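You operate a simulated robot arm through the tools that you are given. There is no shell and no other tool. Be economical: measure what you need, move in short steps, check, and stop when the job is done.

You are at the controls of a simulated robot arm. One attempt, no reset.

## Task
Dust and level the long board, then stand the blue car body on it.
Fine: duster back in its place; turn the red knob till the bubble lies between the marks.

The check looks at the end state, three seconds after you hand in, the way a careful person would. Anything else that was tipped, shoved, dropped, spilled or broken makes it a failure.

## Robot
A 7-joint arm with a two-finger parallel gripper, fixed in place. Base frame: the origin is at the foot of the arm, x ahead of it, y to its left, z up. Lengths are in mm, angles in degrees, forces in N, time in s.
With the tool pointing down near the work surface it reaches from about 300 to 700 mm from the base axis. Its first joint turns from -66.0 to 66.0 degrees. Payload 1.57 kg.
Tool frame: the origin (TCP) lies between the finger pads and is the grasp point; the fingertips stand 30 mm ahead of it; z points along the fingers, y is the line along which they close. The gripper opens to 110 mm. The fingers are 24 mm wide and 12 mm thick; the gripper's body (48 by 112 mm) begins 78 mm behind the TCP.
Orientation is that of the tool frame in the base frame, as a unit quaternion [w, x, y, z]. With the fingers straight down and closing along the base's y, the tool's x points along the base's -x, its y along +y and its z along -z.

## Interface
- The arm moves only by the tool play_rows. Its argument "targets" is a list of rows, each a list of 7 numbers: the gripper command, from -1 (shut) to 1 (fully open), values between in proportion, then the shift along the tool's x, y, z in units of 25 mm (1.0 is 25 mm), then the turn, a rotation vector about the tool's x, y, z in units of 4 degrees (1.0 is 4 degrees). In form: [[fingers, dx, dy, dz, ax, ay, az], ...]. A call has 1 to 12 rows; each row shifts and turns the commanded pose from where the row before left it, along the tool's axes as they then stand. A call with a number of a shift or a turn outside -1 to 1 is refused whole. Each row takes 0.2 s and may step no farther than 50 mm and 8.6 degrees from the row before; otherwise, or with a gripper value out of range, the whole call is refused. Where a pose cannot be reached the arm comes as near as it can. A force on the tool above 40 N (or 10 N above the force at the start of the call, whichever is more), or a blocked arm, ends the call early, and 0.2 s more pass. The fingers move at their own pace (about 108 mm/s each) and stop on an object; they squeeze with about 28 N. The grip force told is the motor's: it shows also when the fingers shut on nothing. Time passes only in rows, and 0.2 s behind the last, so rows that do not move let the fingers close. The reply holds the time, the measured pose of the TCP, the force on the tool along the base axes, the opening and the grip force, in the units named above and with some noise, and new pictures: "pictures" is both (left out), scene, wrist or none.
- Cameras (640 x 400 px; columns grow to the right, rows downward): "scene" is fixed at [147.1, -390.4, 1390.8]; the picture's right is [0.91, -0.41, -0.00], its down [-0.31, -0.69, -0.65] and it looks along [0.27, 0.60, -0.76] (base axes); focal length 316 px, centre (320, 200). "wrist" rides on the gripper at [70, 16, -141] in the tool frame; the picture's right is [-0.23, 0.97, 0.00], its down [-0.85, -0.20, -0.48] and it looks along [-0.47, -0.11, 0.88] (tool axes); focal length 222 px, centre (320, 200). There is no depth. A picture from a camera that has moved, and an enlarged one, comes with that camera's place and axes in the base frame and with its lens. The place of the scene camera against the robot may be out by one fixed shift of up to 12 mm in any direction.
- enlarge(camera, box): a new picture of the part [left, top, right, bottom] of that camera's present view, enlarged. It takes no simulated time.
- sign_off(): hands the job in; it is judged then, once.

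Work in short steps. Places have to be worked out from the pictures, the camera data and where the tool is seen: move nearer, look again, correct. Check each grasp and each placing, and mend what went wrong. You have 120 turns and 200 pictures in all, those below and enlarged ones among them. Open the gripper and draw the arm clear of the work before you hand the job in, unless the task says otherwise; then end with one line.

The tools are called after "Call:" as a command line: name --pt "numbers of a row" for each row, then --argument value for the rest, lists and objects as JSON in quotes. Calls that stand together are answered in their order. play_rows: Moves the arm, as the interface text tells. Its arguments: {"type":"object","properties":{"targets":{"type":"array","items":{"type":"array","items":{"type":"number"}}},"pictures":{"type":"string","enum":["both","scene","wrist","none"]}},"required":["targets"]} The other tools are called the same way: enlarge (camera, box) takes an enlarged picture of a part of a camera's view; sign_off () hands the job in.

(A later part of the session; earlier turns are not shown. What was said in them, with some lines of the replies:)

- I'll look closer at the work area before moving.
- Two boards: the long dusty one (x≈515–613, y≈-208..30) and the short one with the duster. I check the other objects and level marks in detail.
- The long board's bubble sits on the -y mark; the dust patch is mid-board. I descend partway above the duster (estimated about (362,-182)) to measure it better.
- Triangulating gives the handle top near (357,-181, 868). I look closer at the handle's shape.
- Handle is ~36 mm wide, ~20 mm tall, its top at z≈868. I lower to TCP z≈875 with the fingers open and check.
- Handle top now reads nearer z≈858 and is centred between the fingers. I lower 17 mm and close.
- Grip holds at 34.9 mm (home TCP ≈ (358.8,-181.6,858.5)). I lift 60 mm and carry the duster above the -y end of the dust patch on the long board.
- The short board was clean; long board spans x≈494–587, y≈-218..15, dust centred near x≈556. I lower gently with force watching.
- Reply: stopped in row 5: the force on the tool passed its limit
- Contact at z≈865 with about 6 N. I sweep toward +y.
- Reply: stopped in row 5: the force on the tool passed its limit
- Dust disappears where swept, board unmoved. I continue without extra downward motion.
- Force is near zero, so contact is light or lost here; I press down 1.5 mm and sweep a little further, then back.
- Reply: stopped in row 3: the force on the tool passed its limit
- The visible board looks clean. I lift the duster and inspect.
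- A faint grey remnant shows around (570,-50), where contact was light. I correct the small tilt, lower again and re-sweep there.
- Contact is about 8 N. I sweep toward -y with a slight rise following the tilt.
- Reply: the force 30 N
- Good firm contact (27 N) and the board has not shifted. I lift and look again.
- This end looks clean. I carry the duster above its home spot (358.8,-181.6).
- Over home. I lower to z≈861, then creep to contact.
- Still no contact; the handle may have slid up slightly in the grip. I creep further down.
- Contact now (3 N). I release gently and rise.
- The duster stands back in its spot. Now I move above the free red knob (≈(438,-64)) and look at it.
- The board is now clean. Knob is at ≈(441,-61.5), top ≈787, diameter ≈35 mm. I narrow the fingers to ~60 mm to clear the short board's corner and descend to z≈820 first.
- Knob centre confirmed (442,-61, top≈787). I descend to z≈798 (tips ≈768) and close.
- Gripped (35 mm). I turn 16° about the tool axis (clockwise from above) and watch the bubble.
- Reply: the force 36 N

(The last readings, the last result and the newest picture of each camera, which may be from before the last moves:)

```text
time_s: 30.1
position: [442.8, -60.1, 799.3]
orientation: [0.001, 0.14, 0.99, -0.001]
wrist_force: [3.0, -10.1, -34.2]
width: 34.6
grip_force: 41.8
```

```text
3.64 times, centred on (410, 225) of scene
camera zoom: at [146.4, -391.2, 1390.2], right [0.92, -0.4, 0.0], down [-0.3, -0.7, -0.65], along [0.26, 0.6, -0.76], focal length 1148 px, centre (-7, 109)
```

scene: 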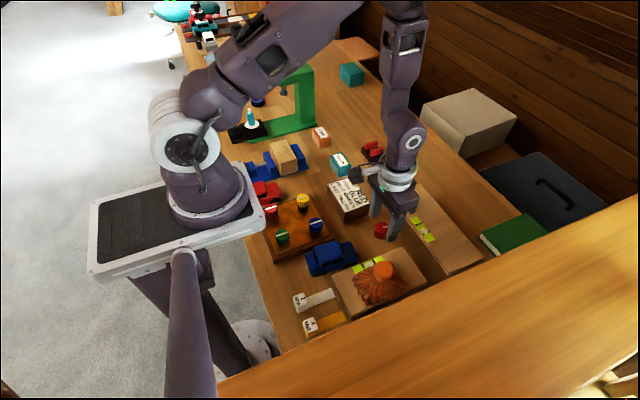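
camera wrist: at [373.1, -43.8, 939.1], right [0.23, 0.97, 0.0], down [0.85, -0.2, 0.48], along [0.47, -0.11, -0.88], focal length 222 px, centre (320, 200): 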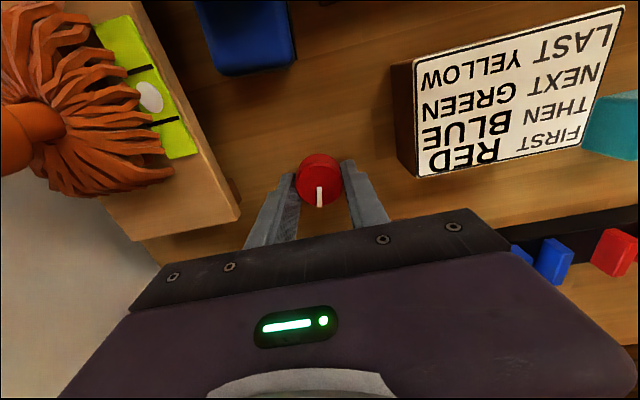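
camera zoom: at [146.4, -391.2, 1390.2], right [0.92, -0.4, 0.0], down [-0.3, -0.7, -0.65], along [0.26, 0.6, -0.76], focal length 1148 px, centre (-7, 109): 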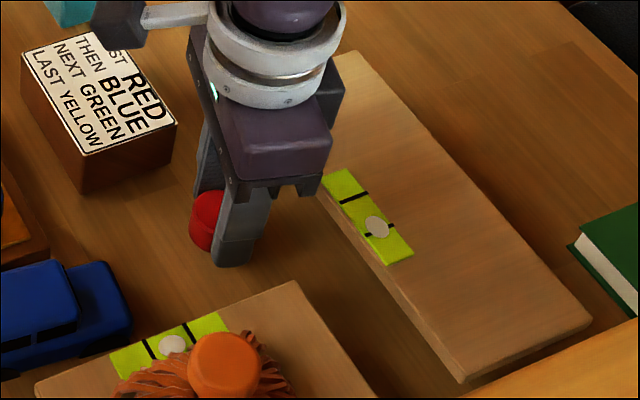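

The bubble went the wrong way (toward -y), and a pull of -34 N in z has built up. I ease down 1 mm and turn back the other way.

Call:
play_rows --pt "-1 0 0 0.04 0 0 0" --pt "-1 0 0 0 0 0 -1" --pt "-1 0 0 0 0 0 -1" --pt "-1 0 0 0 0 0 -1" --pt "-1 0 0 0 0 0 -1" --pt "-1 0 0 0 0 0 0" --pictures "none"

Call:
enlarge --camera "scene" --box '[390, 200, 450, 240]'

```text
time_s: 31.6
position: [441.4, -60.7, 800.4]
orientation: [0.0, -0.001, 1.0, -0.002]
wrist_force: [-4.7, 2.5, 34.8]
width: 34.9
grip_force: 41.5
```

```text
10.00 times, centred on (420, 220) of scene
camera zoom: at [146.4, -391.4, 1390.1], right [0.92, -0.4, 0.0], down [-0.3, -0.7, -0.65], along [0.26, 0.6, -0.76], focal length 3157 px, centre (-680, 0)
```

zoom: 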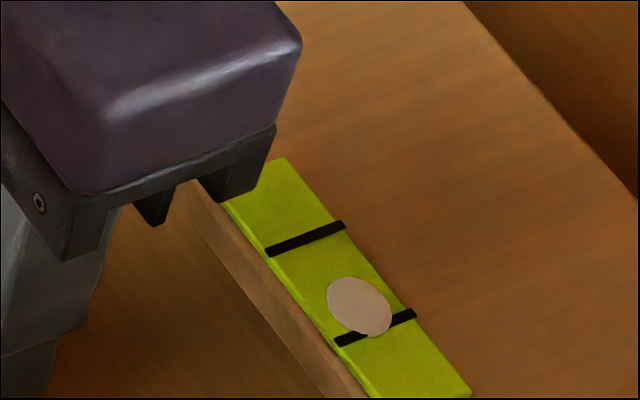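

Force swung to +35 N: grip is stiff vertically. I raise ~0.8 mm to neutralise and turn counterclockwise 16° with a slight rise.

Call:
play_rows --pt "-1 0 0 -0.03 0 0 0" --pt "-1 0 0 -0.006 0 0 -1" --pt "-1 0 0 -0.006 0 0 -1" --pt "-1 0 0 -0.006 0 0 -1" --pt "-1 0 0 -0.006 0 0 -1" --pt "-1 0 0 0 0 0 0" --pictures "none"

Call:
enlarge --camera "scene" --box '[390, 200, 450, 240]'

```text
time_s: 33.0
position: [441.7, -59.5, 799.4]
orientation: [0.0, -0.14, 0.99, 0.0]
wrist_force: [-3.9, 26.1, 3.5]
width: 34.5
grip_force: 42.2
```

```text
10.00 times, centred on (420, 220) of scene
camera zoom: at [146.3, -391.1, 1390.0], right [0.92, -0.4, 0.0], down [-0.3, -0.7, -0.65], along [0.26, 0.59, -0.76], focal length 3157 px, centre (-680, 0)
```

zoom: 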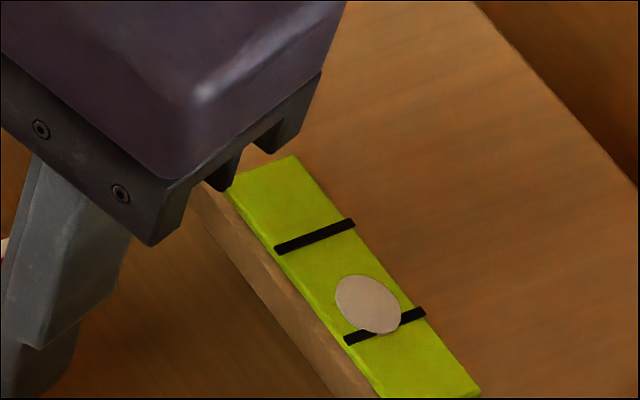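

The bubble barely moved this time; I check the knob's pointer for slip.

Call:
enlarge --camera "wrist" --box '[260, 130, 390, 230]'

Call:
enlarge --camera "scene" --box '[360, 200, 420, 250]'

```text
4.00 times, centred on (325, 180) of wrist
camera zoom: at [371.0, -63.7, 939.7], right [-0.05, 1.0, 0.0], down [0.88, 0.05, 0.48], along [0.48, 0.02, -0.88], focal length 888 px, centre (300, 280)
```

zoom: 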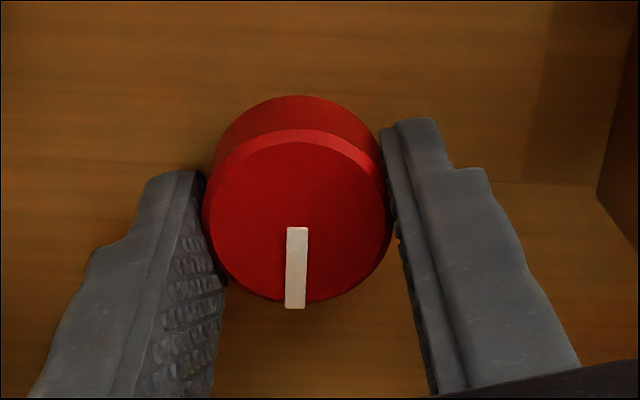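

```text
8.00 times, centred on (390, 225) of scene
camera zoom: at [146.3, -391.1, 1390.0], right [0.92, -0.4, 0.0], down [-0.3, -0.7, -0.65], along [0.26, 0.59, -0.76], focal length 2526 px, centre (-240, 0)
```

zoom: 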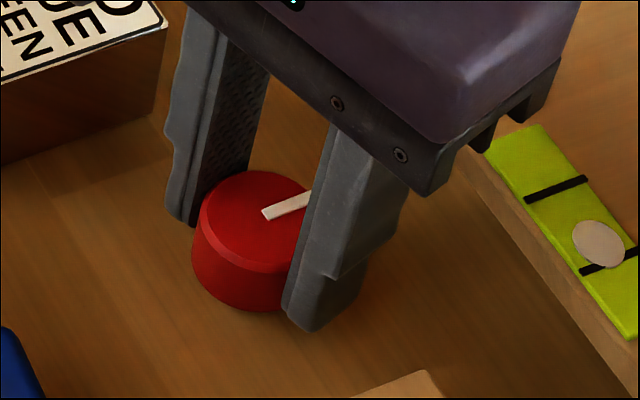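

Knob has turned 16° with the fingers (no slip). The bubble may lag; I wait a second and measure again.

Call:
play_rows --pt "-1 0 0 0 0 0 0" --pt "-1 0 0 0 0 0 0" --pt "-1 0 0 0 0 0 0" --pt "-1 0 0 0 0 0 0" --pt "-1 0 0 0 0 0 0" --pictures "none"

Call:
enlarge --camera "scene" --box '[390, 200, 450, 240]'

```text
time_s: 34.1
position: [441.9, -58.9, 799.7]
orientation: [-0.001, -0.139, 0.99, 0.0]
wrist_force: [-2.6, 28.1, -25.7]
width: 34.6
grip_force: 42.0
```

```text
10.00 times, centred on (420, 220) of scene
camera zoom: at [146.2, -390.8, 1390.1], right [0.92, -0.39, 0.0], down [-0.3, -0.7, -0.65], along [0.25, 0.6, -0.76], focal length 3157 px, centre (-680, 0)
```

zoom: 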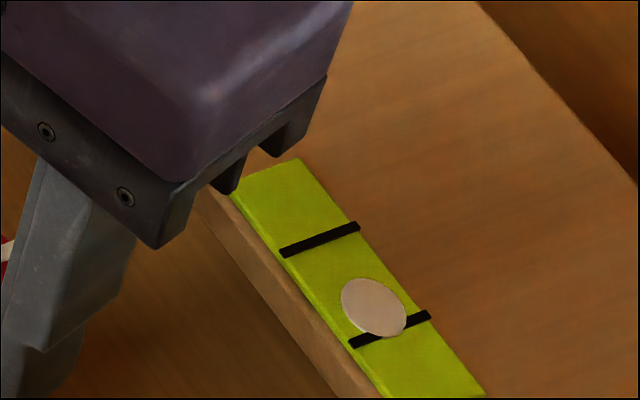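

Bubble unchanged at ~0.24 of the way. I release to relieve the stress, look at the bubble and both vials with the knob free.

Call:
play_rows --pt "0.1 0 0 0 0 0 0" --pt "0.1 0 0 0 0 0 0" --pt "0.1 0 0 0 0 0 0" --pictures "none"

Call:
enlarge --camera "scene" --box '[390, 200, 450, 240]'

Call:
enlarge --camera "scene" --box '[340, 200, 420, 280]'

```text
time_s: 35.0
position: [442.0, -61.3, 799.9]
orientation: [0.0, -0.138, 0.99, -0.001]
wrist_force: [-0.4, 0.4, 0.3]
width: 60.2
grip_force: 0.1
```

```text
10.00 times, centred on (420, 220) of scene
camera zoom: at [146.5, -391.1, 1390.2], right [0.92, -0.4, 0.0], down [-0.3, -0.7, -0.65], along [0.26, 0.6, -0.76], focal length 3157 px, centre (-680, 0)
```

zoom: 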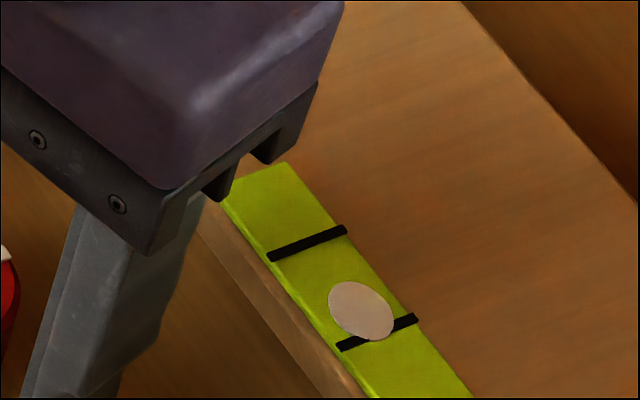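

```text
5.00 times, centred on (380, 240) of scene
camera zoom: at [146.5, -391.1, 1390.2], right [0.92, -0.4, 0.0], down [-0.3, -0.7, -0.65], along [0.26, 0.6, -0.76], focal length 1578 px, centre (20, 0)
```

zoom: 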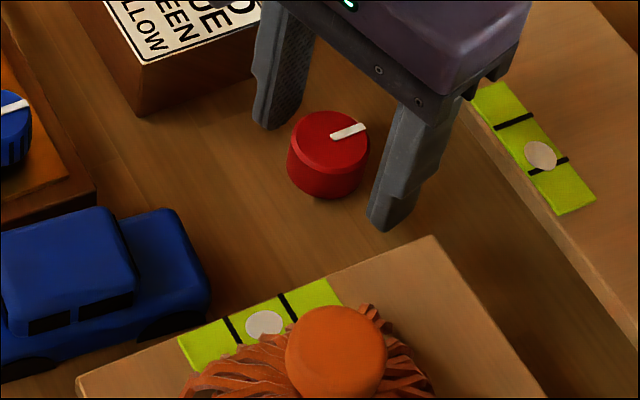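

The knob stays where turned; sensitivity looks small. I swing the open fingers back +40°, regrasp and turn a larger CCW angle.

Call:
play_rows --pt "0.1 0 0 0 0 0 1" --pt "0.1 0 0 0 0 0 1" --pt "0.1 0 0 0 0 0 1" --pt "0.1 0 0 0 0 0 1" --pt "0.1 0 0 0 0 0 1" --pt "0.1 0 0 0 0 0 1" --pt "0.1 0 0 0 0 0 1" --pt "0.1 0 0 0 0 0 1" --pt "0.1 0 0 0 0 0 1" --pt "0.1 0 0 0 0 0 1" --pt "-1 0 0 0 0 0 0" --pt "-1 0 0 0 0 0 0" --pictures "none"

Call:
enlarge --camera "scene" --box '[340, 200, 420, 280]'

```text
time_s: 37.5
position: [442.0, -60.1, 800.4]
orientation: [0.001, 0.209, 0.978, -0.001]
wrist_force: [0.0, -2.0, -1.3]
width: 35.8
grip_force: 42.3
```

```text
5.00 times, centred on (380, 240) of scene
camera zoom: at [146.5, -391.2, 1390.2], right [0.92, -0.4, 0.0], down [-0.3, -0.7, -0.65], along [0.26, 0.6, -0.76], focal length 1578 px, centre (20, 0)
```

zoom: 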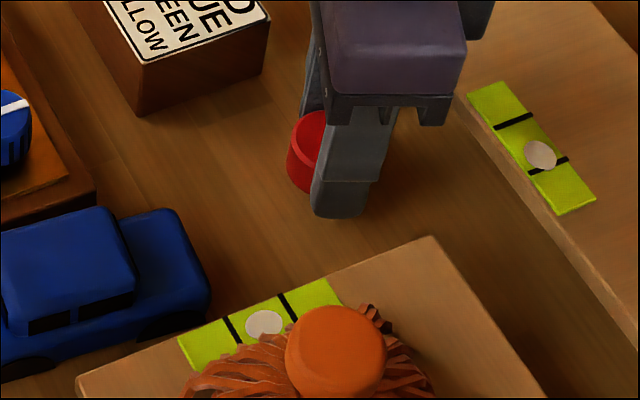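

Grasped with low forces. I turn 24° CCW and check.

Call:
play_rows --pt "-1 0 0 0 0 0 -1" --pt "-1 0 0 0 0 0 -1" --pt "-1 0 0 0 0 0 -1" --pt "-1 0 0 0 0 0 -1" --pt "-1 0 0 0 0 0 -1" --pt "-1 0 0 0 0 0 -1" --pictures "none"

Call:
enlarge --camera "scene" --box '[390, 200, 450, 240]'

Call:
enlarge --camera "wrist" --box '[260, 130, 390, 230]'

```text
time_s: 39.0
position: [442.4, -59.1, 800.4]
orientation: [0.001, -0.002, 1.0, -0.001]
wrist_force: [7.9, 3.1, -30.3]
width: 35.5
grip_force: 41.9
```

```text
10.00 times, centred on (420, 220) of scene
camera zoom: at [146.4, -391.0, 1390.1], right [0.92, -0.4, 0.0], down [-0.3, -0.7, -0.65], along [0.26, 0.6, -0.76], focal length 3157 px, centre (-680, 0)
```

zoom: 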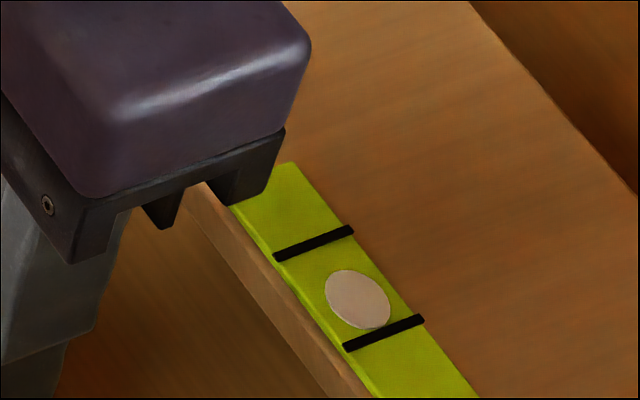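

```text
4.00 times, centred on (325, 180) of wrist
camera zoom: at [372.5, -44.2, 940.0], right [0.23, 0.97, 0.0], down [0.85, -0.2, 0.48], along [0.47, -0.11, -0.88], focal length 888 px, centre (300, 280)
```

zoom: 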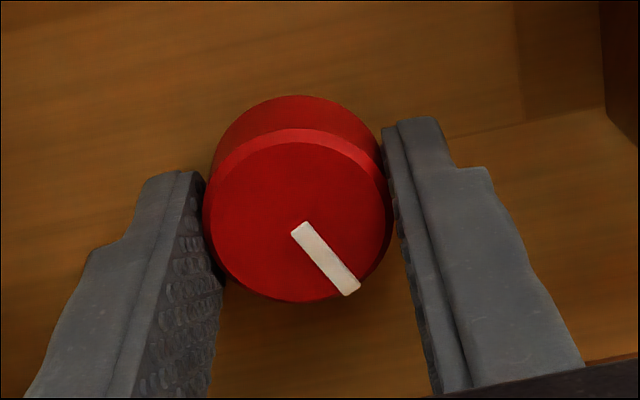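

Bubble has moved to ~0.37; CCW works (with some backlash). I ease down 0.5 mm and turn 20° more.

Call:
play_rows --pt "-1 0 0 0.015 0 0 0" --pt "-1 0 0 0 0 0 -1" --pt "-1 0 0 0 0 0 -1" --pt "-1 0 0 0 0 0 -1" --pt "-1 0 0 0 0 0 -1" --pt "-1 0 0 0 0 0 -1" --pictures "none"

Call:
enlarge --camera "scene" --box '[390, 200, 450, 240]'

```text
time_s: 40.4
position: [442.6, -59.6, 798.6]
orientation: [-0.001, -0.175, 0.985, 0.0]
wrist_force: [0.5, 19.8, 8.6]
width: 35.5
grip_force: 43.0
```

```text
10.00 times, centred on (420, 220) of scene
camera zoom: at [146.3, -391.0, 1390.1], right [0.92, -0.4, 0.0], down [-0.3, -0.7, -0.65], along [0.26, 0.6, -0.76], focal length 3157 px, centre (-680, 0)
```

zoom: 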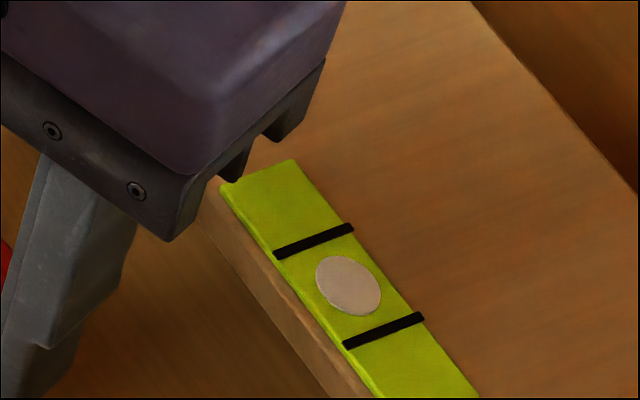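

The bubble is centred between the marks. I open to ~60 mm, rise and straighten the wrist, then check.

Call:
play_rows --pt "0.1 0 0 0 0 0 0" --pt "0.1 0 0 0 0 0 0" --pt "0.1 0 0 -0.5 0 0 0" --pt "0.1 0 0 -0.9 0 0 0" --pt "0.1 0 0 -1 0 0 1" --pt "0.1 0 0 -1 0 0 1" --pt "0.1 0 0 -1 0 0 1" --pt "0.1 0 0 -1 0 0 1" --pt "0.1 0 0 0 0 0 1" --pt "1 0 0 0 0 0 0" --pictures "both"

Call:
enlarge --camera "scene" --box '[390, 200, 450, 240]'

Call:
enlarge --camera "wrist" --box '[200, 0, 420, 180]'

```text
time_s: 42.5
position: [442.1, -61.4, 935.3]
orientation: [0.0, 0.001, 1.0, 0.0]
wrist_force: [-0.9, 0.4, -0.5]
width: 110.2
grip_force: 0.0
camera wrist: at [372.6, -44.5, 1075.1], right [0.23, 0.97, 0.0], down [0.85, -0.2, 0.48], along [0.47, -0.11, -0.88], focal length 222 px, centre (320, 200)
```

scene: 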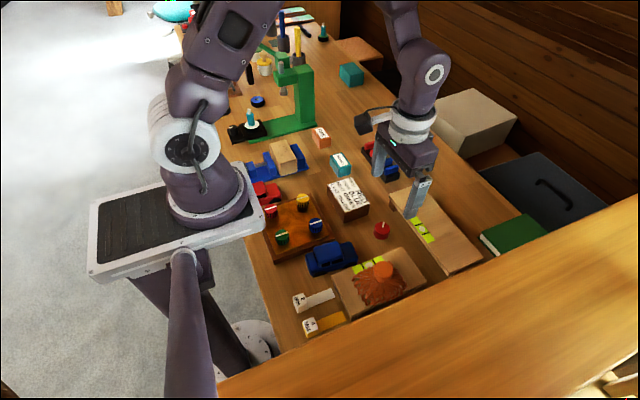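
wrist: 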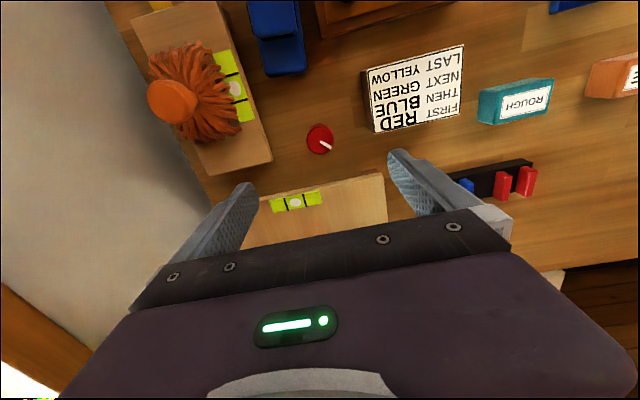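

```text
10.00 times, centred on (420, 220) of scene
camera zoom: at [146.4, -391.2, 1390.2], right [0.92, -0.4, 0.0], down [-0.3, -0.7, -0.65], along [0.26, 0.6, -0.76], focal length 3157 px, centre (-680, 0)
```

zoom: 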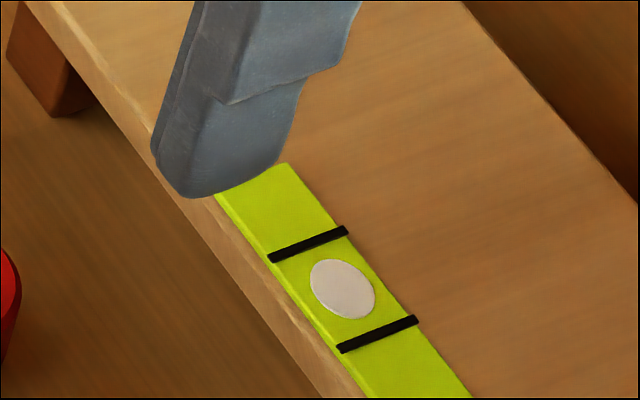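

```text
2.22 times, centred on (310, 90) of wrist
camera zoom: at [372.6, -44.5, 1075.1], right [0.23, 0.97, 0.0], down [0.85, -0.2, 0.48], along [0.47, -0.11, -0.88], focal length 494 px, centre (342, 444)
```

zoom: 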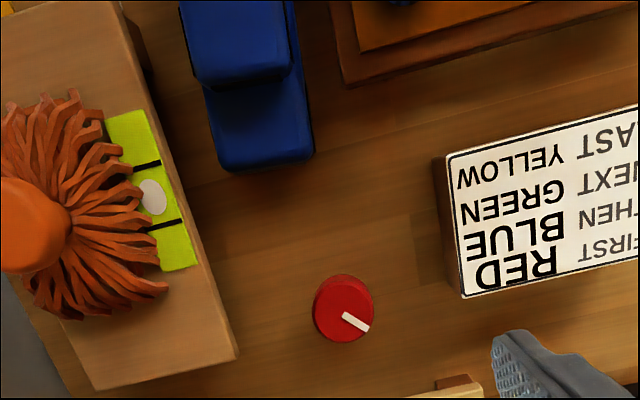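

Level holds after release. Now I move toward the blue car (≈(305,-80)) to measure it.

Call:
play_rows --pt "1 0.9 -0.15 0 0 0 0" --pt "1 0.9 -0.15 0 0 0 0" --pt "1 0.9 -0.15 0 0 0 0" --pt "1 0.9 -0.15 0 0 0 0" --pt "1 0.9 -0.15 0 0 0 0" --pt "1 0 0 0 0 0 0"

Call:
enlarge --camera "wrist" --box '[250, 40, 450, 220]'

Call:
enlarge --camera "scene" --box '[280, 200, 400, 300]'

```text
time_s: 44.0
position: [330.0, -79.6, 933.9]
orientation: [0.0, 0.0, 1.0, -0.001]
wrist_force: [0.4, -0.5, -1.2]
width: 110.0
grip_force: 0.1
camera wrist: at [260.2, -63.5, 1075.5], right [0.23, 0.97, 0.0], down [0.85, -0.2, 0.48], along [0.47, -0.11, -0.88], focal length 222 px, centre (320, 200)
```

scene: 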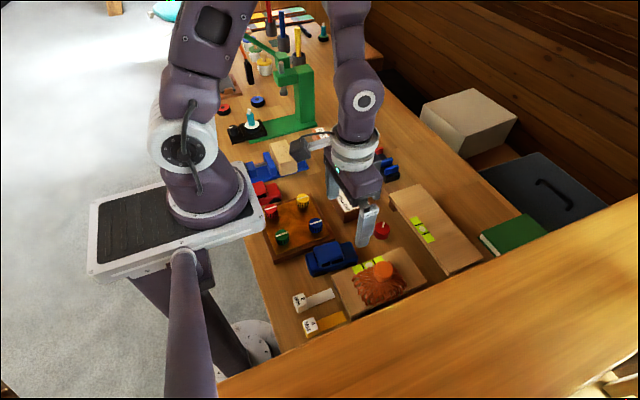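
wrist: 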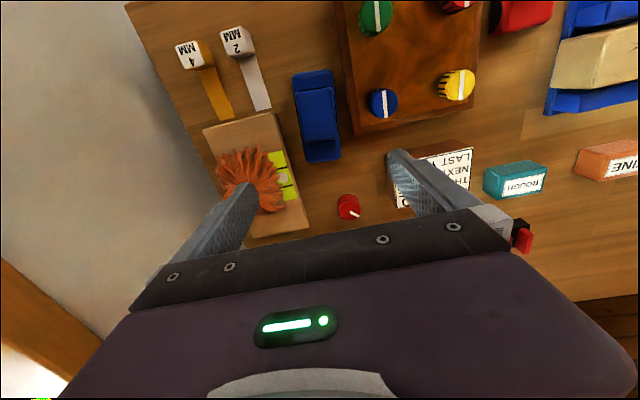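

```text
2.22 times, centred on (350, 130) of wrist
camera zoom: at [260.2, -63.5, 1075.5], right [0.23, 0.97, 0.0], down [0.85, -0.2, 0.48], along [0.47, -0.11, -0.88], focal length 494 px, centre (253, 356)
```

zoom: 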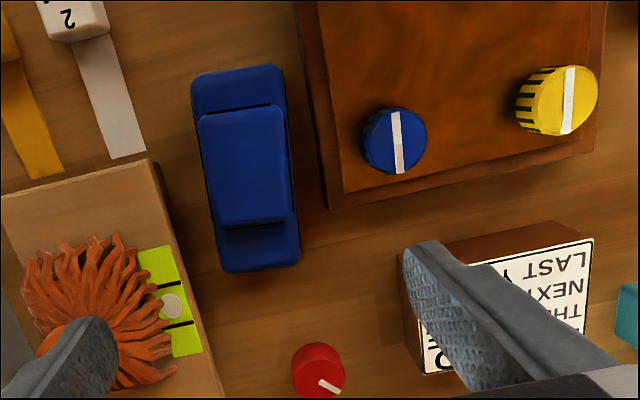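

```text
4.00 times, centred on (340, 250) of scene
camera zoom: at [146.4, -391.2, 1390.2], right [0.92, -0.4, 0.0], down [-0.3, -0.7, -0.65], along [0.26, 0.6, -0.76], focal length 1263 px, centre (240, 0)
```

zoom: 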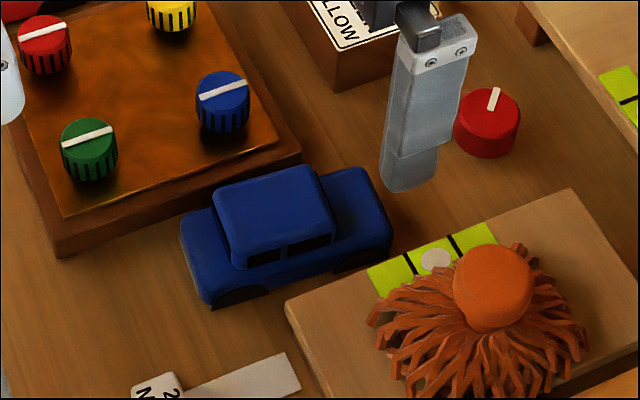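

Car: cabin centre ≈(299,-76), roof ≈804, cabin 40 mm wide, yaw ≈-5.5°. I align, narrow to 52 mm opening, and lower to z≈850 to check.

Call:
play_rows --pt "-0.05 0.6 0.08 0 0 0 0" --pt "-0.05 0.6 0.08 0 0 0 0" --pt "-0.05 0 0 0.8 0 0 0.7" --pt "-0.05 0 0 0.8 0 0 0.67" --pt "-0.05 0 0 0.8 0 0 0" --pt "-0.05 0 0 0.9 0 0 0" --pt "-0.05 0 0 0 0 0 0"

Call:
enlarge --camera "wrist" --box '[230, 80, 430, 260]'

Call:
enlarge --camera "scene" --box '[280, 200, 400, 300]'

```text
time_s: 45.5
position: [298.4, -76.4, 851.2]
orientation: [0.0, 0.048, 0.999, -0.001]
wrist_force: [-0.1, 0.3, 0.0]
width: 52.4
grip_force: 0.0
camera wrist: at [230.3, -53.5, 992.1], right [0.32, 0.95, 0.0], down [0.83, -0.28, 0.48], along [0.45, -0.15, -0.88], focal length 222 px, centre (320, 200)
```

scene: 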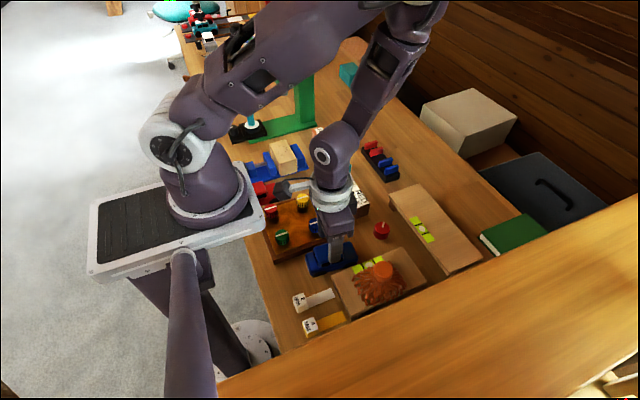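
wrist: 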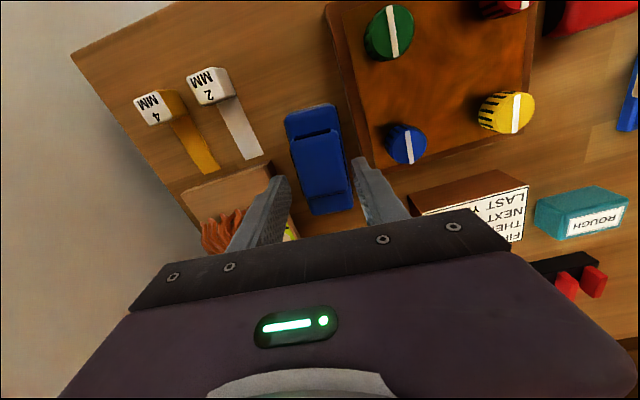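

```text
2.22 times, centred on (330, 170) of wrist
camera zoom: at [230.3, -53.5, 992.1], right [0.32, 0.95, 0.0], down [0.83, -0.28, 0.48], along [0.45, -0.15, -0.88], focal length 494 px, centre (298, 267)
```

zoom: 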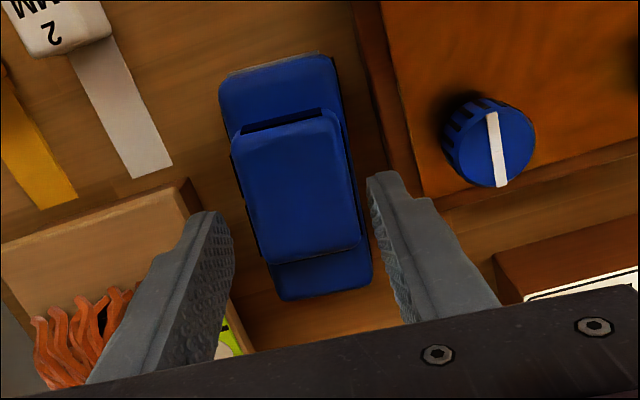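

```text
4.00 times, centred on (340, 250) of scene
camera zoom: at [146.5, -391.2, 1390.2], right [0.92, -0.4, 0.0], down [-0.3, -0.7, -0.65], along [0.26, 0.6, -0.76], focal length 1263 px, centre (240, 0)
```

zoom: 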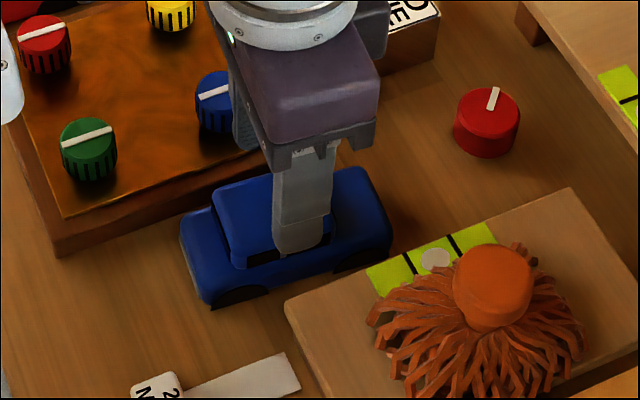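

Cabin centre measures y≈-74.3 with yaw ≈-6.8°. I nudge +2 mm and +1°, lower to z≈817, and close.

Call:
play_rows --pt "-0.05 0 0.08 0.4 0 0 0.28" --pt "-0.05 0 0 0.5 0 0 0" --pt "-0.05 0 0 0.44 0 0 0" --pt "-0.05 0 0 0 0 0 0" --pt "-1 0 0 0 0 0 0" --pt "-1 0 0 0 0 0 0" --pictures "wrist"

Call:
enlarge --camera "scene" --box '[280, 200, 400, 300]'

```text
time_s: 47.0
position: [299.2, -73.5, 818.3]
orientation: [0.0, 0.057, 0.998, -0.001]
wrist_force: [0.8, -0.5, 0.1]
width: 43.1
grip_force: 27.8
camera wrist: at [232.0, -49.5, 958.5], right [0.34, 0.94, 0.0], down [0.83, -0.3, 0.48], along [0.45, -0.16, -0.88], focal length 222 px, centre (320, 200)
```

wrist: 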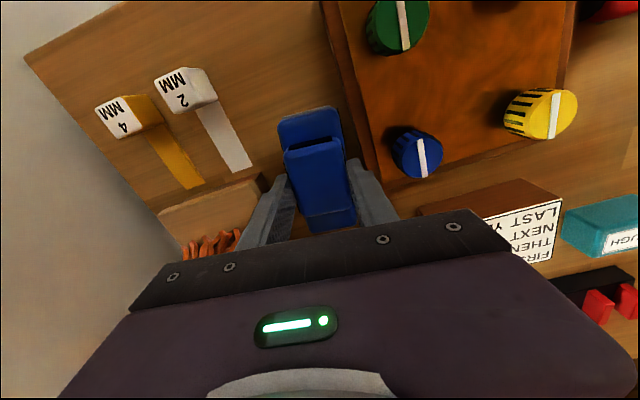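

```text
4.00 times, centred on (340, 250) of scene
camera zoom: at [146.4, -391.2, 1390.1], right [0.92, -0.4, 0.0], down [-0.3, -0.7, -0.65], along [0.26, 0.6, -0.76], focal length 1263 px, centre (240, 0)
```

zoom: 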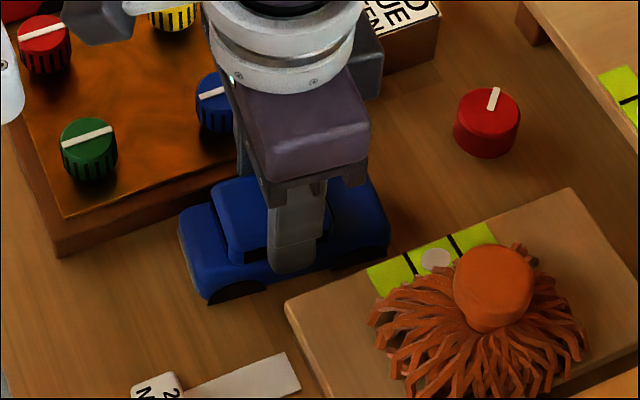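

Gripped at 43 mm. I lift 125 mm straight up and check the car is held.

Call:
play_rows --pt "-1 0 0 -0.4 0 0 0" --pt "-1 0 0 -0.8 0 0 0" --pt "-1 0 0 -0.9 0 0 0" --pt "-1 0 0 -0.9 0 0 0" --pt "-1 0 0 -1 0 0 0" --pt "-1 0 0 -1 0 0 0" --pt "-1 0 0 0 0 0 0"

```text
time_s: 48.5
position: [298.8, -74.3, 943.3]
orientation: [-0.001, 0.059, 0.998, 0.0]
wrist_force: [-0.7, 0.7, -1.0]
width: 42.9
grip_force: 27.9
camera wrist: at [232.8, -49.8, 1084.4], right [0.34, 0.94, 0.0], down [0.83, -0.3, 0.48], along [0.45, -0.16, -0.88], focal length 222 px, centre (320, 200)
```

scene: 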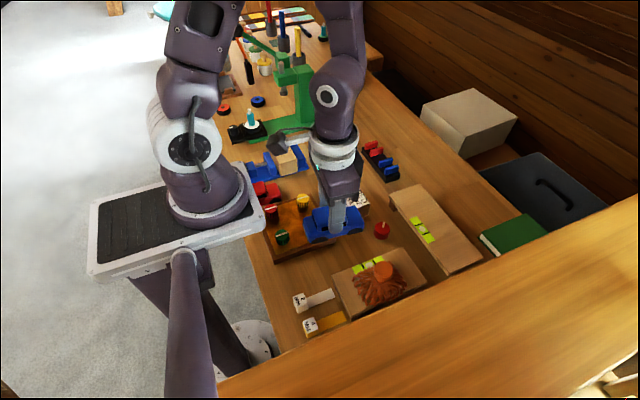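
wrist: 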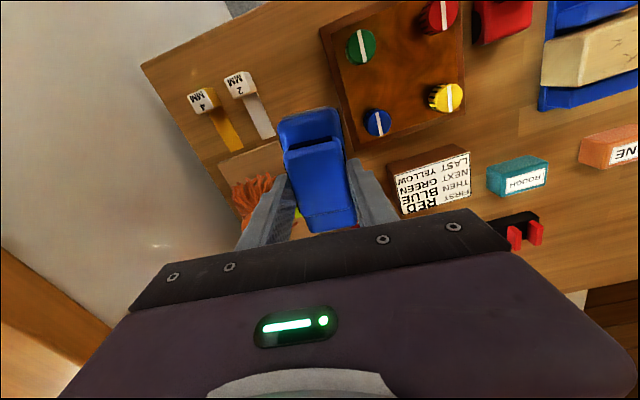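

The car is held cleanly. I carry it to above the long board (TCP ≈(557,-94)).

Call:
play_rows --pt "-1 -0.94 0.034 0 0 0 0" --pt "-1 -0.94 0.034 0 0 0 0" --pt "-1 -0.94 0.034 0 0 0 0" --pt "-1 -0.94 0.034 0 0 0 0" --pt "-1 -0.94 0.034 0 0 0 0" --pt "-1 -0.94 0.034 0 0 0 0" --pt "-1 -0.94 0.034 0 0 0 0" --pt "-1 -0.94 0.034 0 0 0 0" --pt "-1 -0.94 0.034 0 0 0 0" --pt "-1 -0.94 0.034 0 0 0 0" --pt "-1 -0.94 0.034 0 0 0 0" --pt "-1 0 0 0 0 0 0" --pictures "none"

Call:
play_rows --pt "-1 0 0 0 0 0 1" --pt "-1 0 0 0 0 0 1" --pt "-1 0 0 0 0 0 1" --pt "-1 0 0 0 0 0 1" --pt "-1 0 0 0 0 0 1" --pt "-1 0 0 0 0 0 1" --pt "-1 0 0 0 0 0 1" --pt "-1 0 0 0 0 0 1" --pt "-1 0 0 0 0 0 1" --pt "-1 0 0 0 0 0 1" --pt "-1 0 0 0 0 0 0"

```text
time_s: 51.1
position: [558.4, -93.9, 944.9]
orientation: [0.0, 0.058, 0.998, -0.002]
wrist_force: [0.8, 0.4, -1.9]
width: 43.2
grip_force: 27.8
```

```text
time_s: 53.5
position: [557.8, -93.2, 943.6]
orientation: [0.002, 0.396, 0.918, -0.001]
wrist_force: [0.2, -0.9, -1.5]
width: 43.0
grip_force: 28.0
camera wrist: at [521.9, -31.6, 1083.7], right [0.86, 0.5, 0.0], down [0.44, -0.76, 0.48], along [0.24, -0.42, -0.88], focal length 222 px, centre (320, 200)
```

scene: 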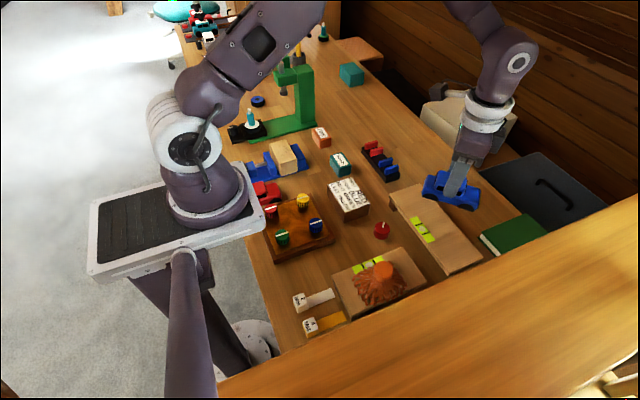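
wrist: 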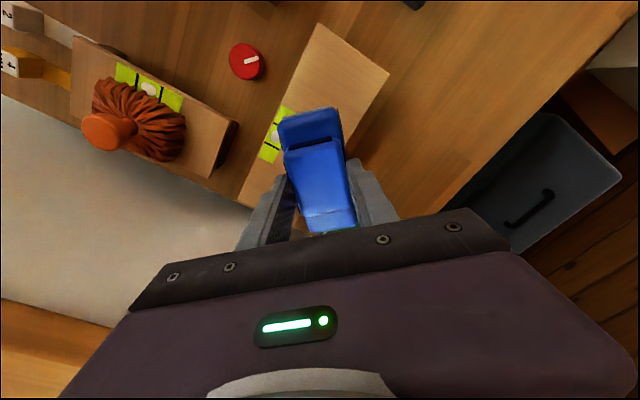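

Rotation is working (46.7°). I turn the remaining ~43.3°.

Call:
play_rows --pt "-1 0 0 0 0 0 1" --pt "-1 0 0 0 0 0 1" --pt "-1 0 0 0 0 0 1" --pt "-1 0 0 0 0 0 1" --pt "-1 0 0 0 0 0 1" --pt "-1 0 0 0 0 0 1" --pt "-1 0 0 0 0 0 1" --pt "-1 0 0 0 0 0 1" --pt "-1 0 0 0 0 0 1" --pt "-1 0 0 0 0 0 1" --pt "-1 0 0 0 0 0 0.8" --pt "-1 0 0 0 0 0 0"

Call:
enlarge --camera "wrist" --box '[230, 0, 460, 230]'

Call:
enlarge --camera "scene" --box '[370, 160, 510, 290]'

```text
time_s: 56.1
position: [556.9, -93.3, 943.5]
orientation: [0.0, 0.706, 0.708, -0.002]
wrist_force: [0.5, -0.5, -0.1]
width: 43.1
grip_force: 28.4
camera wrist: at [573.8, -23.9, 1083.7], right [0.97, -0.23, 0.0], down [-0.2, -0.85, 0.48], along [-0.11, -0.47, -0.88], focal length 222 px, centre (320, 200)
```

scene: 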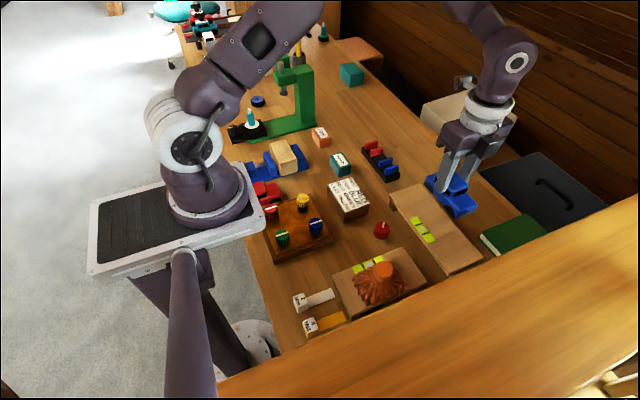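
wrist: 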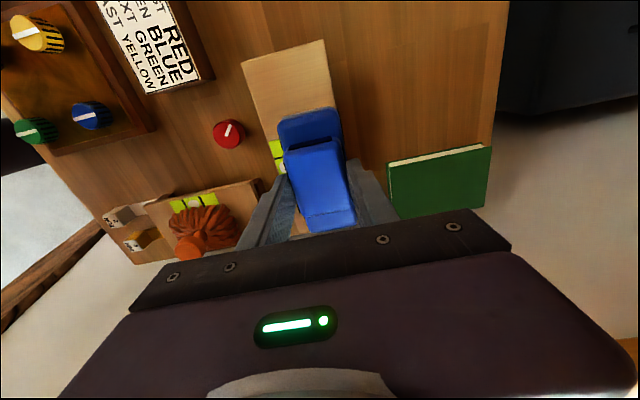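

```text
1.74 times, centred on (345, 115) of wrist
camera zoom: at [573.8, -23.9, 1083.7], right [0.97, -0.23, 0.0], down [-0.2, -0.85, 0.48], along [-0.11, -0.47, -0.88], focal length 386 px, centre (276, 348)
```

zoom: 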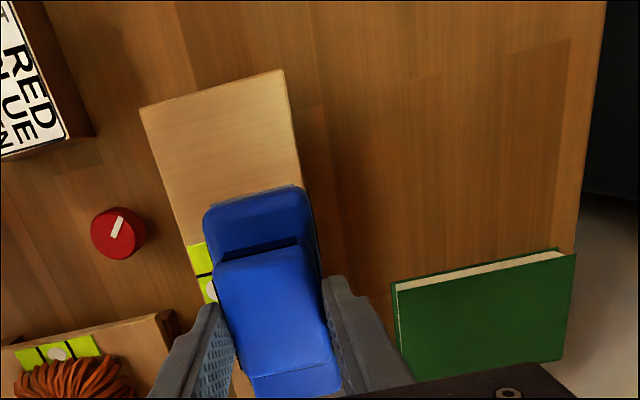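

```text
3.08 times, centred on (440, 225) of scene
camera zoom: at [146.4, -391.2, 1390.1], right [0.92, -0.4, 0.0], down [-0.3, -0.7, -0.65], along [0.26, 0.6, -0.76], focal length 971 px, centre (-49, 123)
```

zoom: 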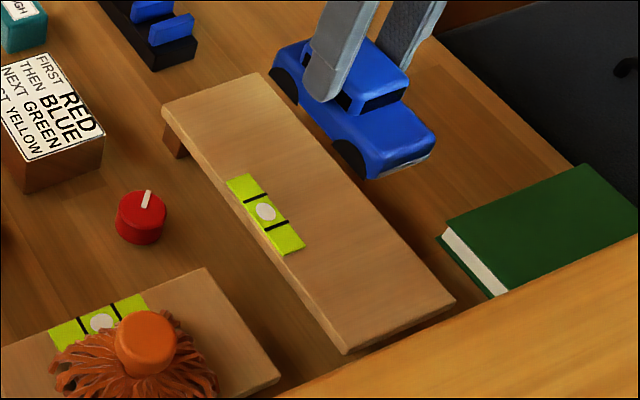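

Car is aligned along the board, x-range ≈533–581 between vial (525) and edge (586). I lower to z≈866.

Call:
play_rows --pt "-1 0 -0.05 0.8 0 0 0" --pt "-1 0 0 0.8 0 0 0" --pt "-1 0 0 0.8 0 0 0" --pt "-1 0 0 0.5 0 0 0" --pt "-1 0 0 0.2 0 0 0" --pt "-1 0 0 0 0 0 0"

Call:
enlarge --camera "scene" --box '[370, 160, 510, 290]'

Call:
enlarge --camera "wrist" --box '[230, 0, 460, 230]'

```text
time_s: 57.5
position: [557.7, -94.1, 867.6]
orientation: [0.001, 0.706, 0.708, 0.0]
wrist_force: [-4.4, 0.0, 28.1]
width: 43.1
grip_force: 28.2
camera wrist: at [573.4, -25.0, 1007.8], right [0.97, -0.22, 0.0], down [-0.2, -0.85, 0.48], along [-0.11, -0.47, -0.88], focal length 222 px, centre (320, 200)
```

scene: 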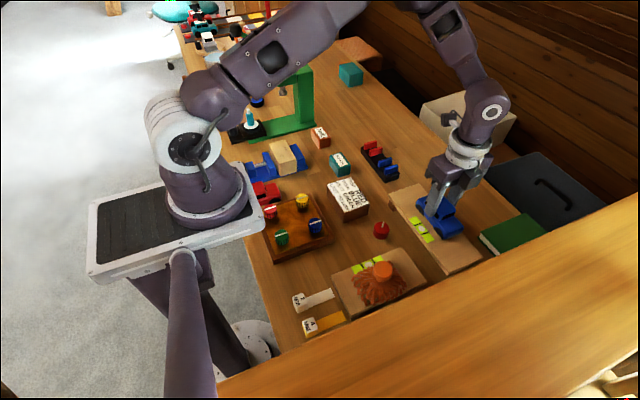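
wrist: 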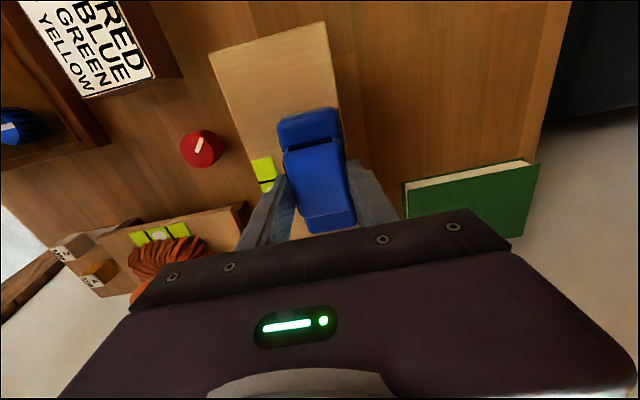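

```text
3.08 times, centred on (440, 225) of scene
camera zoom: at [146.5, -391.4, 1390.1], right [0.92, -0.4, 0.0], down [-0.3, -0.7, -0.65], along [0.26, 0.6, -0.76], focal length 971 px, centre (-49, 123)
```

zoom: 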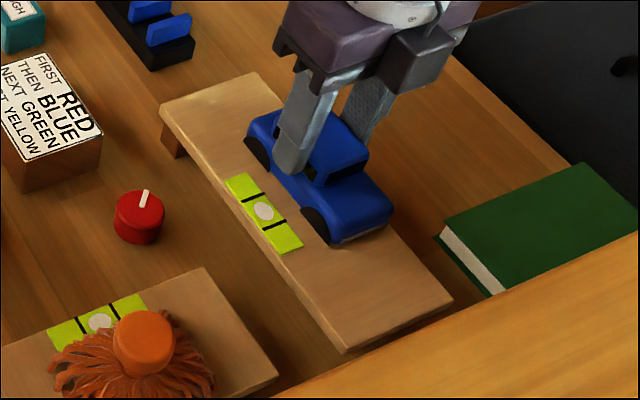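

```text
1.74 times, centred on (345, 115) of wrist
camera zoom: at [573.4, -25.0, 1007.8], right [0.97, -0.22, 0.0], down [-0.2, -0.85, 0.48], along [-0.11, -0.47, -0.88], focal length 386 px, centre (276, 348)
```

zoom: 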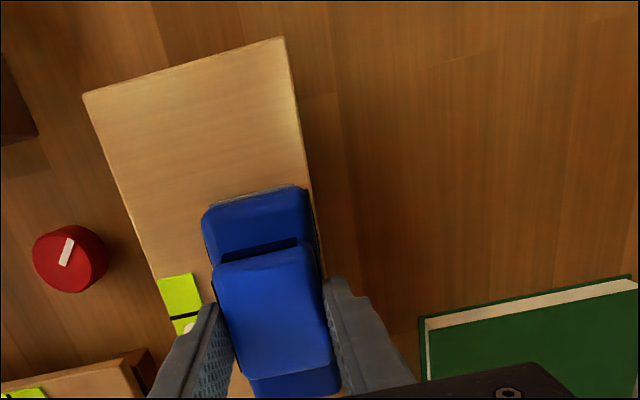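

Car touches at z≈867 (28 N). Its right side is only ~3 mm from the board edge, so I raise 3 mm, shift 2.5 mm toward the vial, and set down lightly.

Call:
play_rows --pt "-1 0 0 -0.12 0 0 0" --pt "-1 0 -0.1 0 0 0 0" --pt "-1 0 0 0.06 0 0 0" --pt "-1 0 0 0.03 0 0 0" --pt "-1 0 0 0 0 0 0" --pictures "none"

```text
time_s: 58.8
position: [554.5, -92.9, 866.2]
orientation: [0.001, 0.705, 0.709, 0.0]
wrist_force: [-5.4, 3.7, 27.2]
width: 43.2
grip_force: 27.9
```

Still 27 N; I raise 0.6 mm and recheck.

Call:
play_rows --pt "-1 0 0 -0.025 0 0 0" --pt "-1 0 0 0 0 0 0" --pictures "none"

```text
time_s: 59.4
position: [554.6, -93.6, 866.1]
orientation: [0.001, 0.707, 0.707, 0.0]
wrist_force: [0.4, -2.0, 8.7]
width: 43.0
grip_force: 28.0
```

Light contact now (≈9 N). I open gently to ~70 mm and let it settle.

Call:
play_rows --pt "-0.15 0 0 0 0 0 0" --pt "0 0 0 0 0 0 0" --pt "0.3 0 0 0 0 0 0" --pt "0.3 0 0 -0.3 0 0 0" --pt "0.3 0 0 -0.8 0 0 0" --pt "0.3 0 0 -1 0 0 0" --pt "0.3 0 0 -1 0 0 0" --pt "0.3 0 0 -1 0 0 0"

Call:
enlarge --camera "scene" --box '[380, 170, 490, 280]'

Call:
enlarge --camera "wrist" --box '[230, 0, 460, 230]'

```text
time_s: 61.1
position: [555.3, -93.1, 969.6]
orientation: [0.0, 0.707, 0.707, 0.0]
wrist_force: [0.5, -0.1, 0.7]
width: 71.3
grip_force: 0.0
camera wrist: at [571.7, -23.8, 1110.2], right [0.97, -0.22, 0.0], down [-0.2, -0.85, 0.48], along [-0.11, -0.47, -0.88], focal length 222 px, centre (320, 200)
```

scene: 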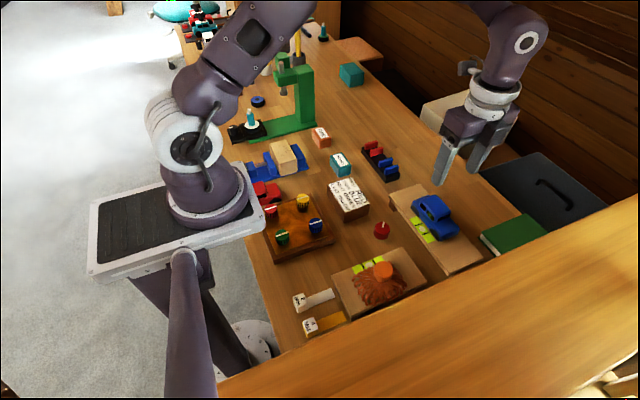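
wrist: 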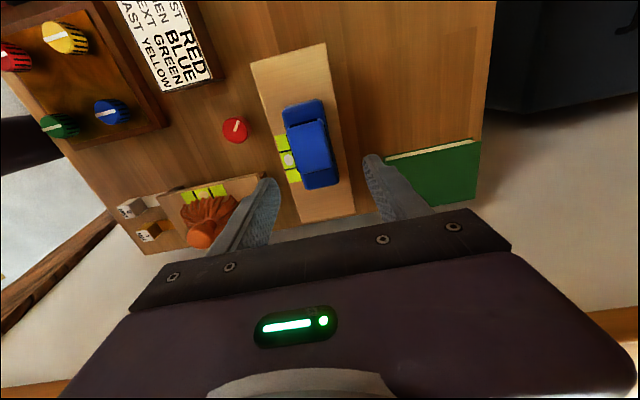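

```text
3.64 times, centred on (435, 225) of scene
camera zoom: at [146.4, -391.2, 1390.2], right [0.92, -0.4, 0.0], down [-0.3, -0.7, -0.65], along [0.26, 0.6, -0.76], focal length 1148 px, centre (-98, 109)
```

zoom: 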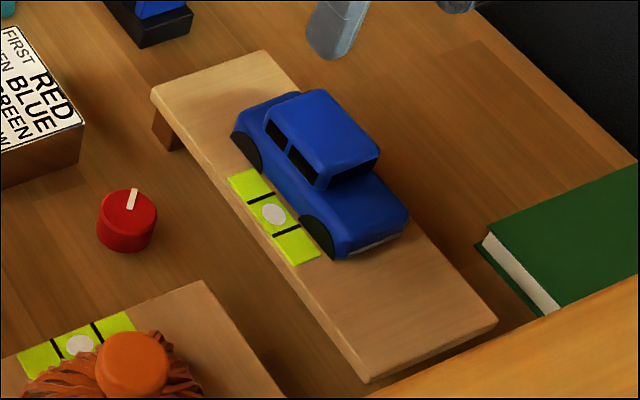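

```text
1.74 times, centred on (345, 115) of wrist
camera zoom: at [571.7, -23.8, 1110.2], right [0.97, -0.22, 0.0], down [-0.2, -0.85, 0.48], along [-0.11, -0.47, -0.88], focal length 386 px, centre (276, 348)
```

zoom: 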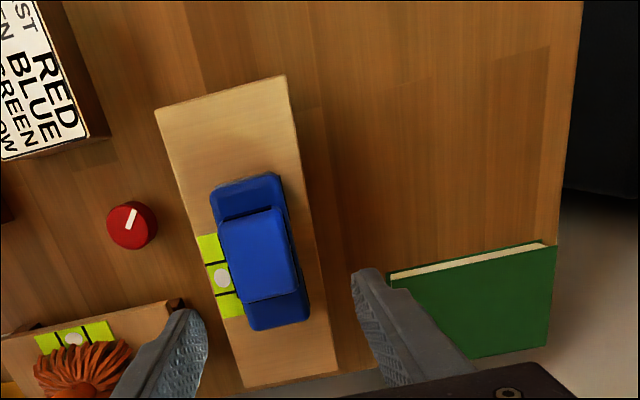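

The car stands level on the clean board, clear of the vial. I open fully, raise the arm, and do a final check of bubble and dust.

Call:
play_rows --pt "1 0 0 -1 0 0 0" --pt "1 0 0 -1 0 0 0" --pt "1 1 0 -1 0 0 0" --pt "1 1 0 -0.5 0 0 0" --pt "1 1 0 0 0 0 0" --pt "1 1 0 0 0 0 0" --pt "1 1 0 0 0 0 0" --pt "1 0 0 0 0 0 0" --pictures "both"

Call:
enlarge --camera "scene" --box '[390, 180, 480, 270]'

Call:
enlarge --camera "scene" --box '[240, 140, 440, 340]'

```text
time_s: 63.0
position: [553.2, 33.7, 1057.6]
orientation: [0.001, 0.706, 0.708, -0.001]
wrist_force: [-0.1, -0.2, -0.1]
width: 110.0
grip_force: 0.1
camera wrist: at [569.3, 102.4, 1197.7], right [0.97, -0.22, 0.0], down [-0.2, -0.85, 0.48], along [-0.11, -0.47, -0.88], focal length 222 px, centre (320, 200)
```

scene: 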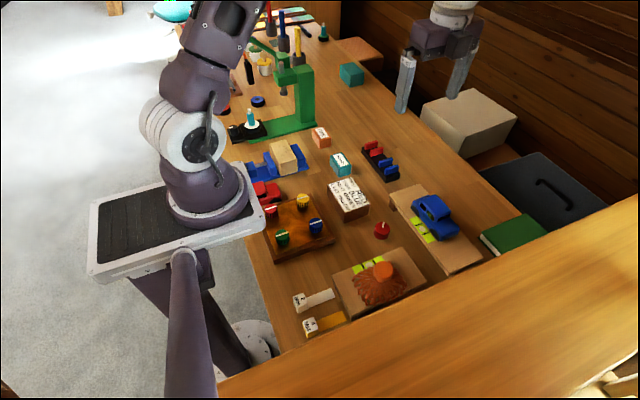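
wrist: 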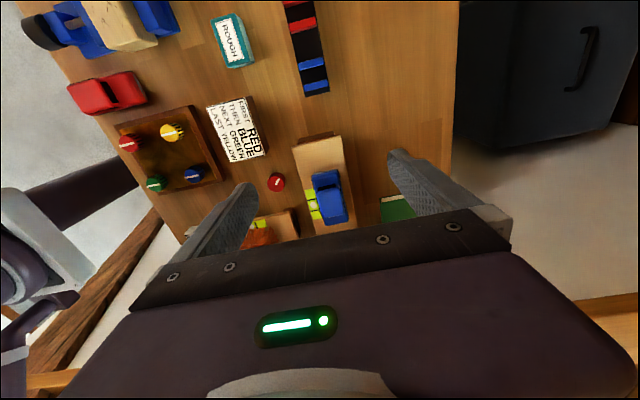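

```text
4.44 times, centred on (435, 225) of scene
camera zoom: at [146.4, -391.2, 1390.1], right [0.92, -0.4, 0.0], down [-0.3, -0.7, -0.65], along [0.26, 0.6, -0.76], focal length 1403 px, centre (-191, 89)
```

zoom: 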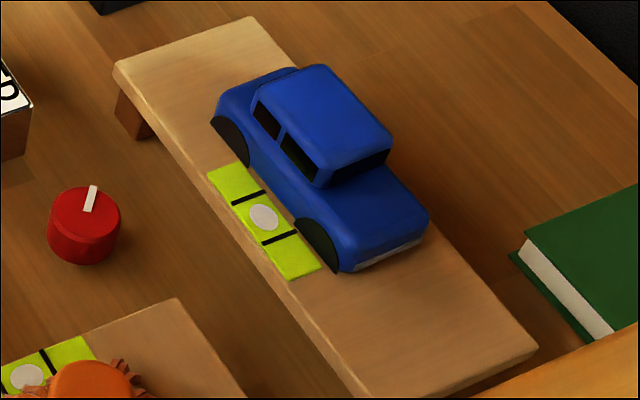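

```text
2.00 times, centred on (340, 240) of scene
camera zoom: at [146.4, -391.2, 1390.1], right [0.92, -0.4, 0.0], down [-0.3, -0.7, -0.65], along [0.26, 0.6, -0.76], focal length 631 px, centre (280, 120)
```

zoom: 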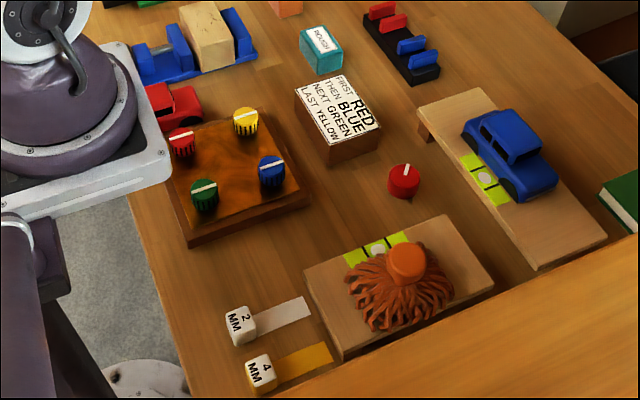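

Everything checks out: the board is clean, the bubble is between the marks, the duster is back in its place, the car is standing and the arm is clear. I hand in.

Call:
sign_off

```text
The job is handed in.
```

The long board is dusted and level with the bubble between the marks, the duster is back on the short board, and the blue car body stands on the long board.
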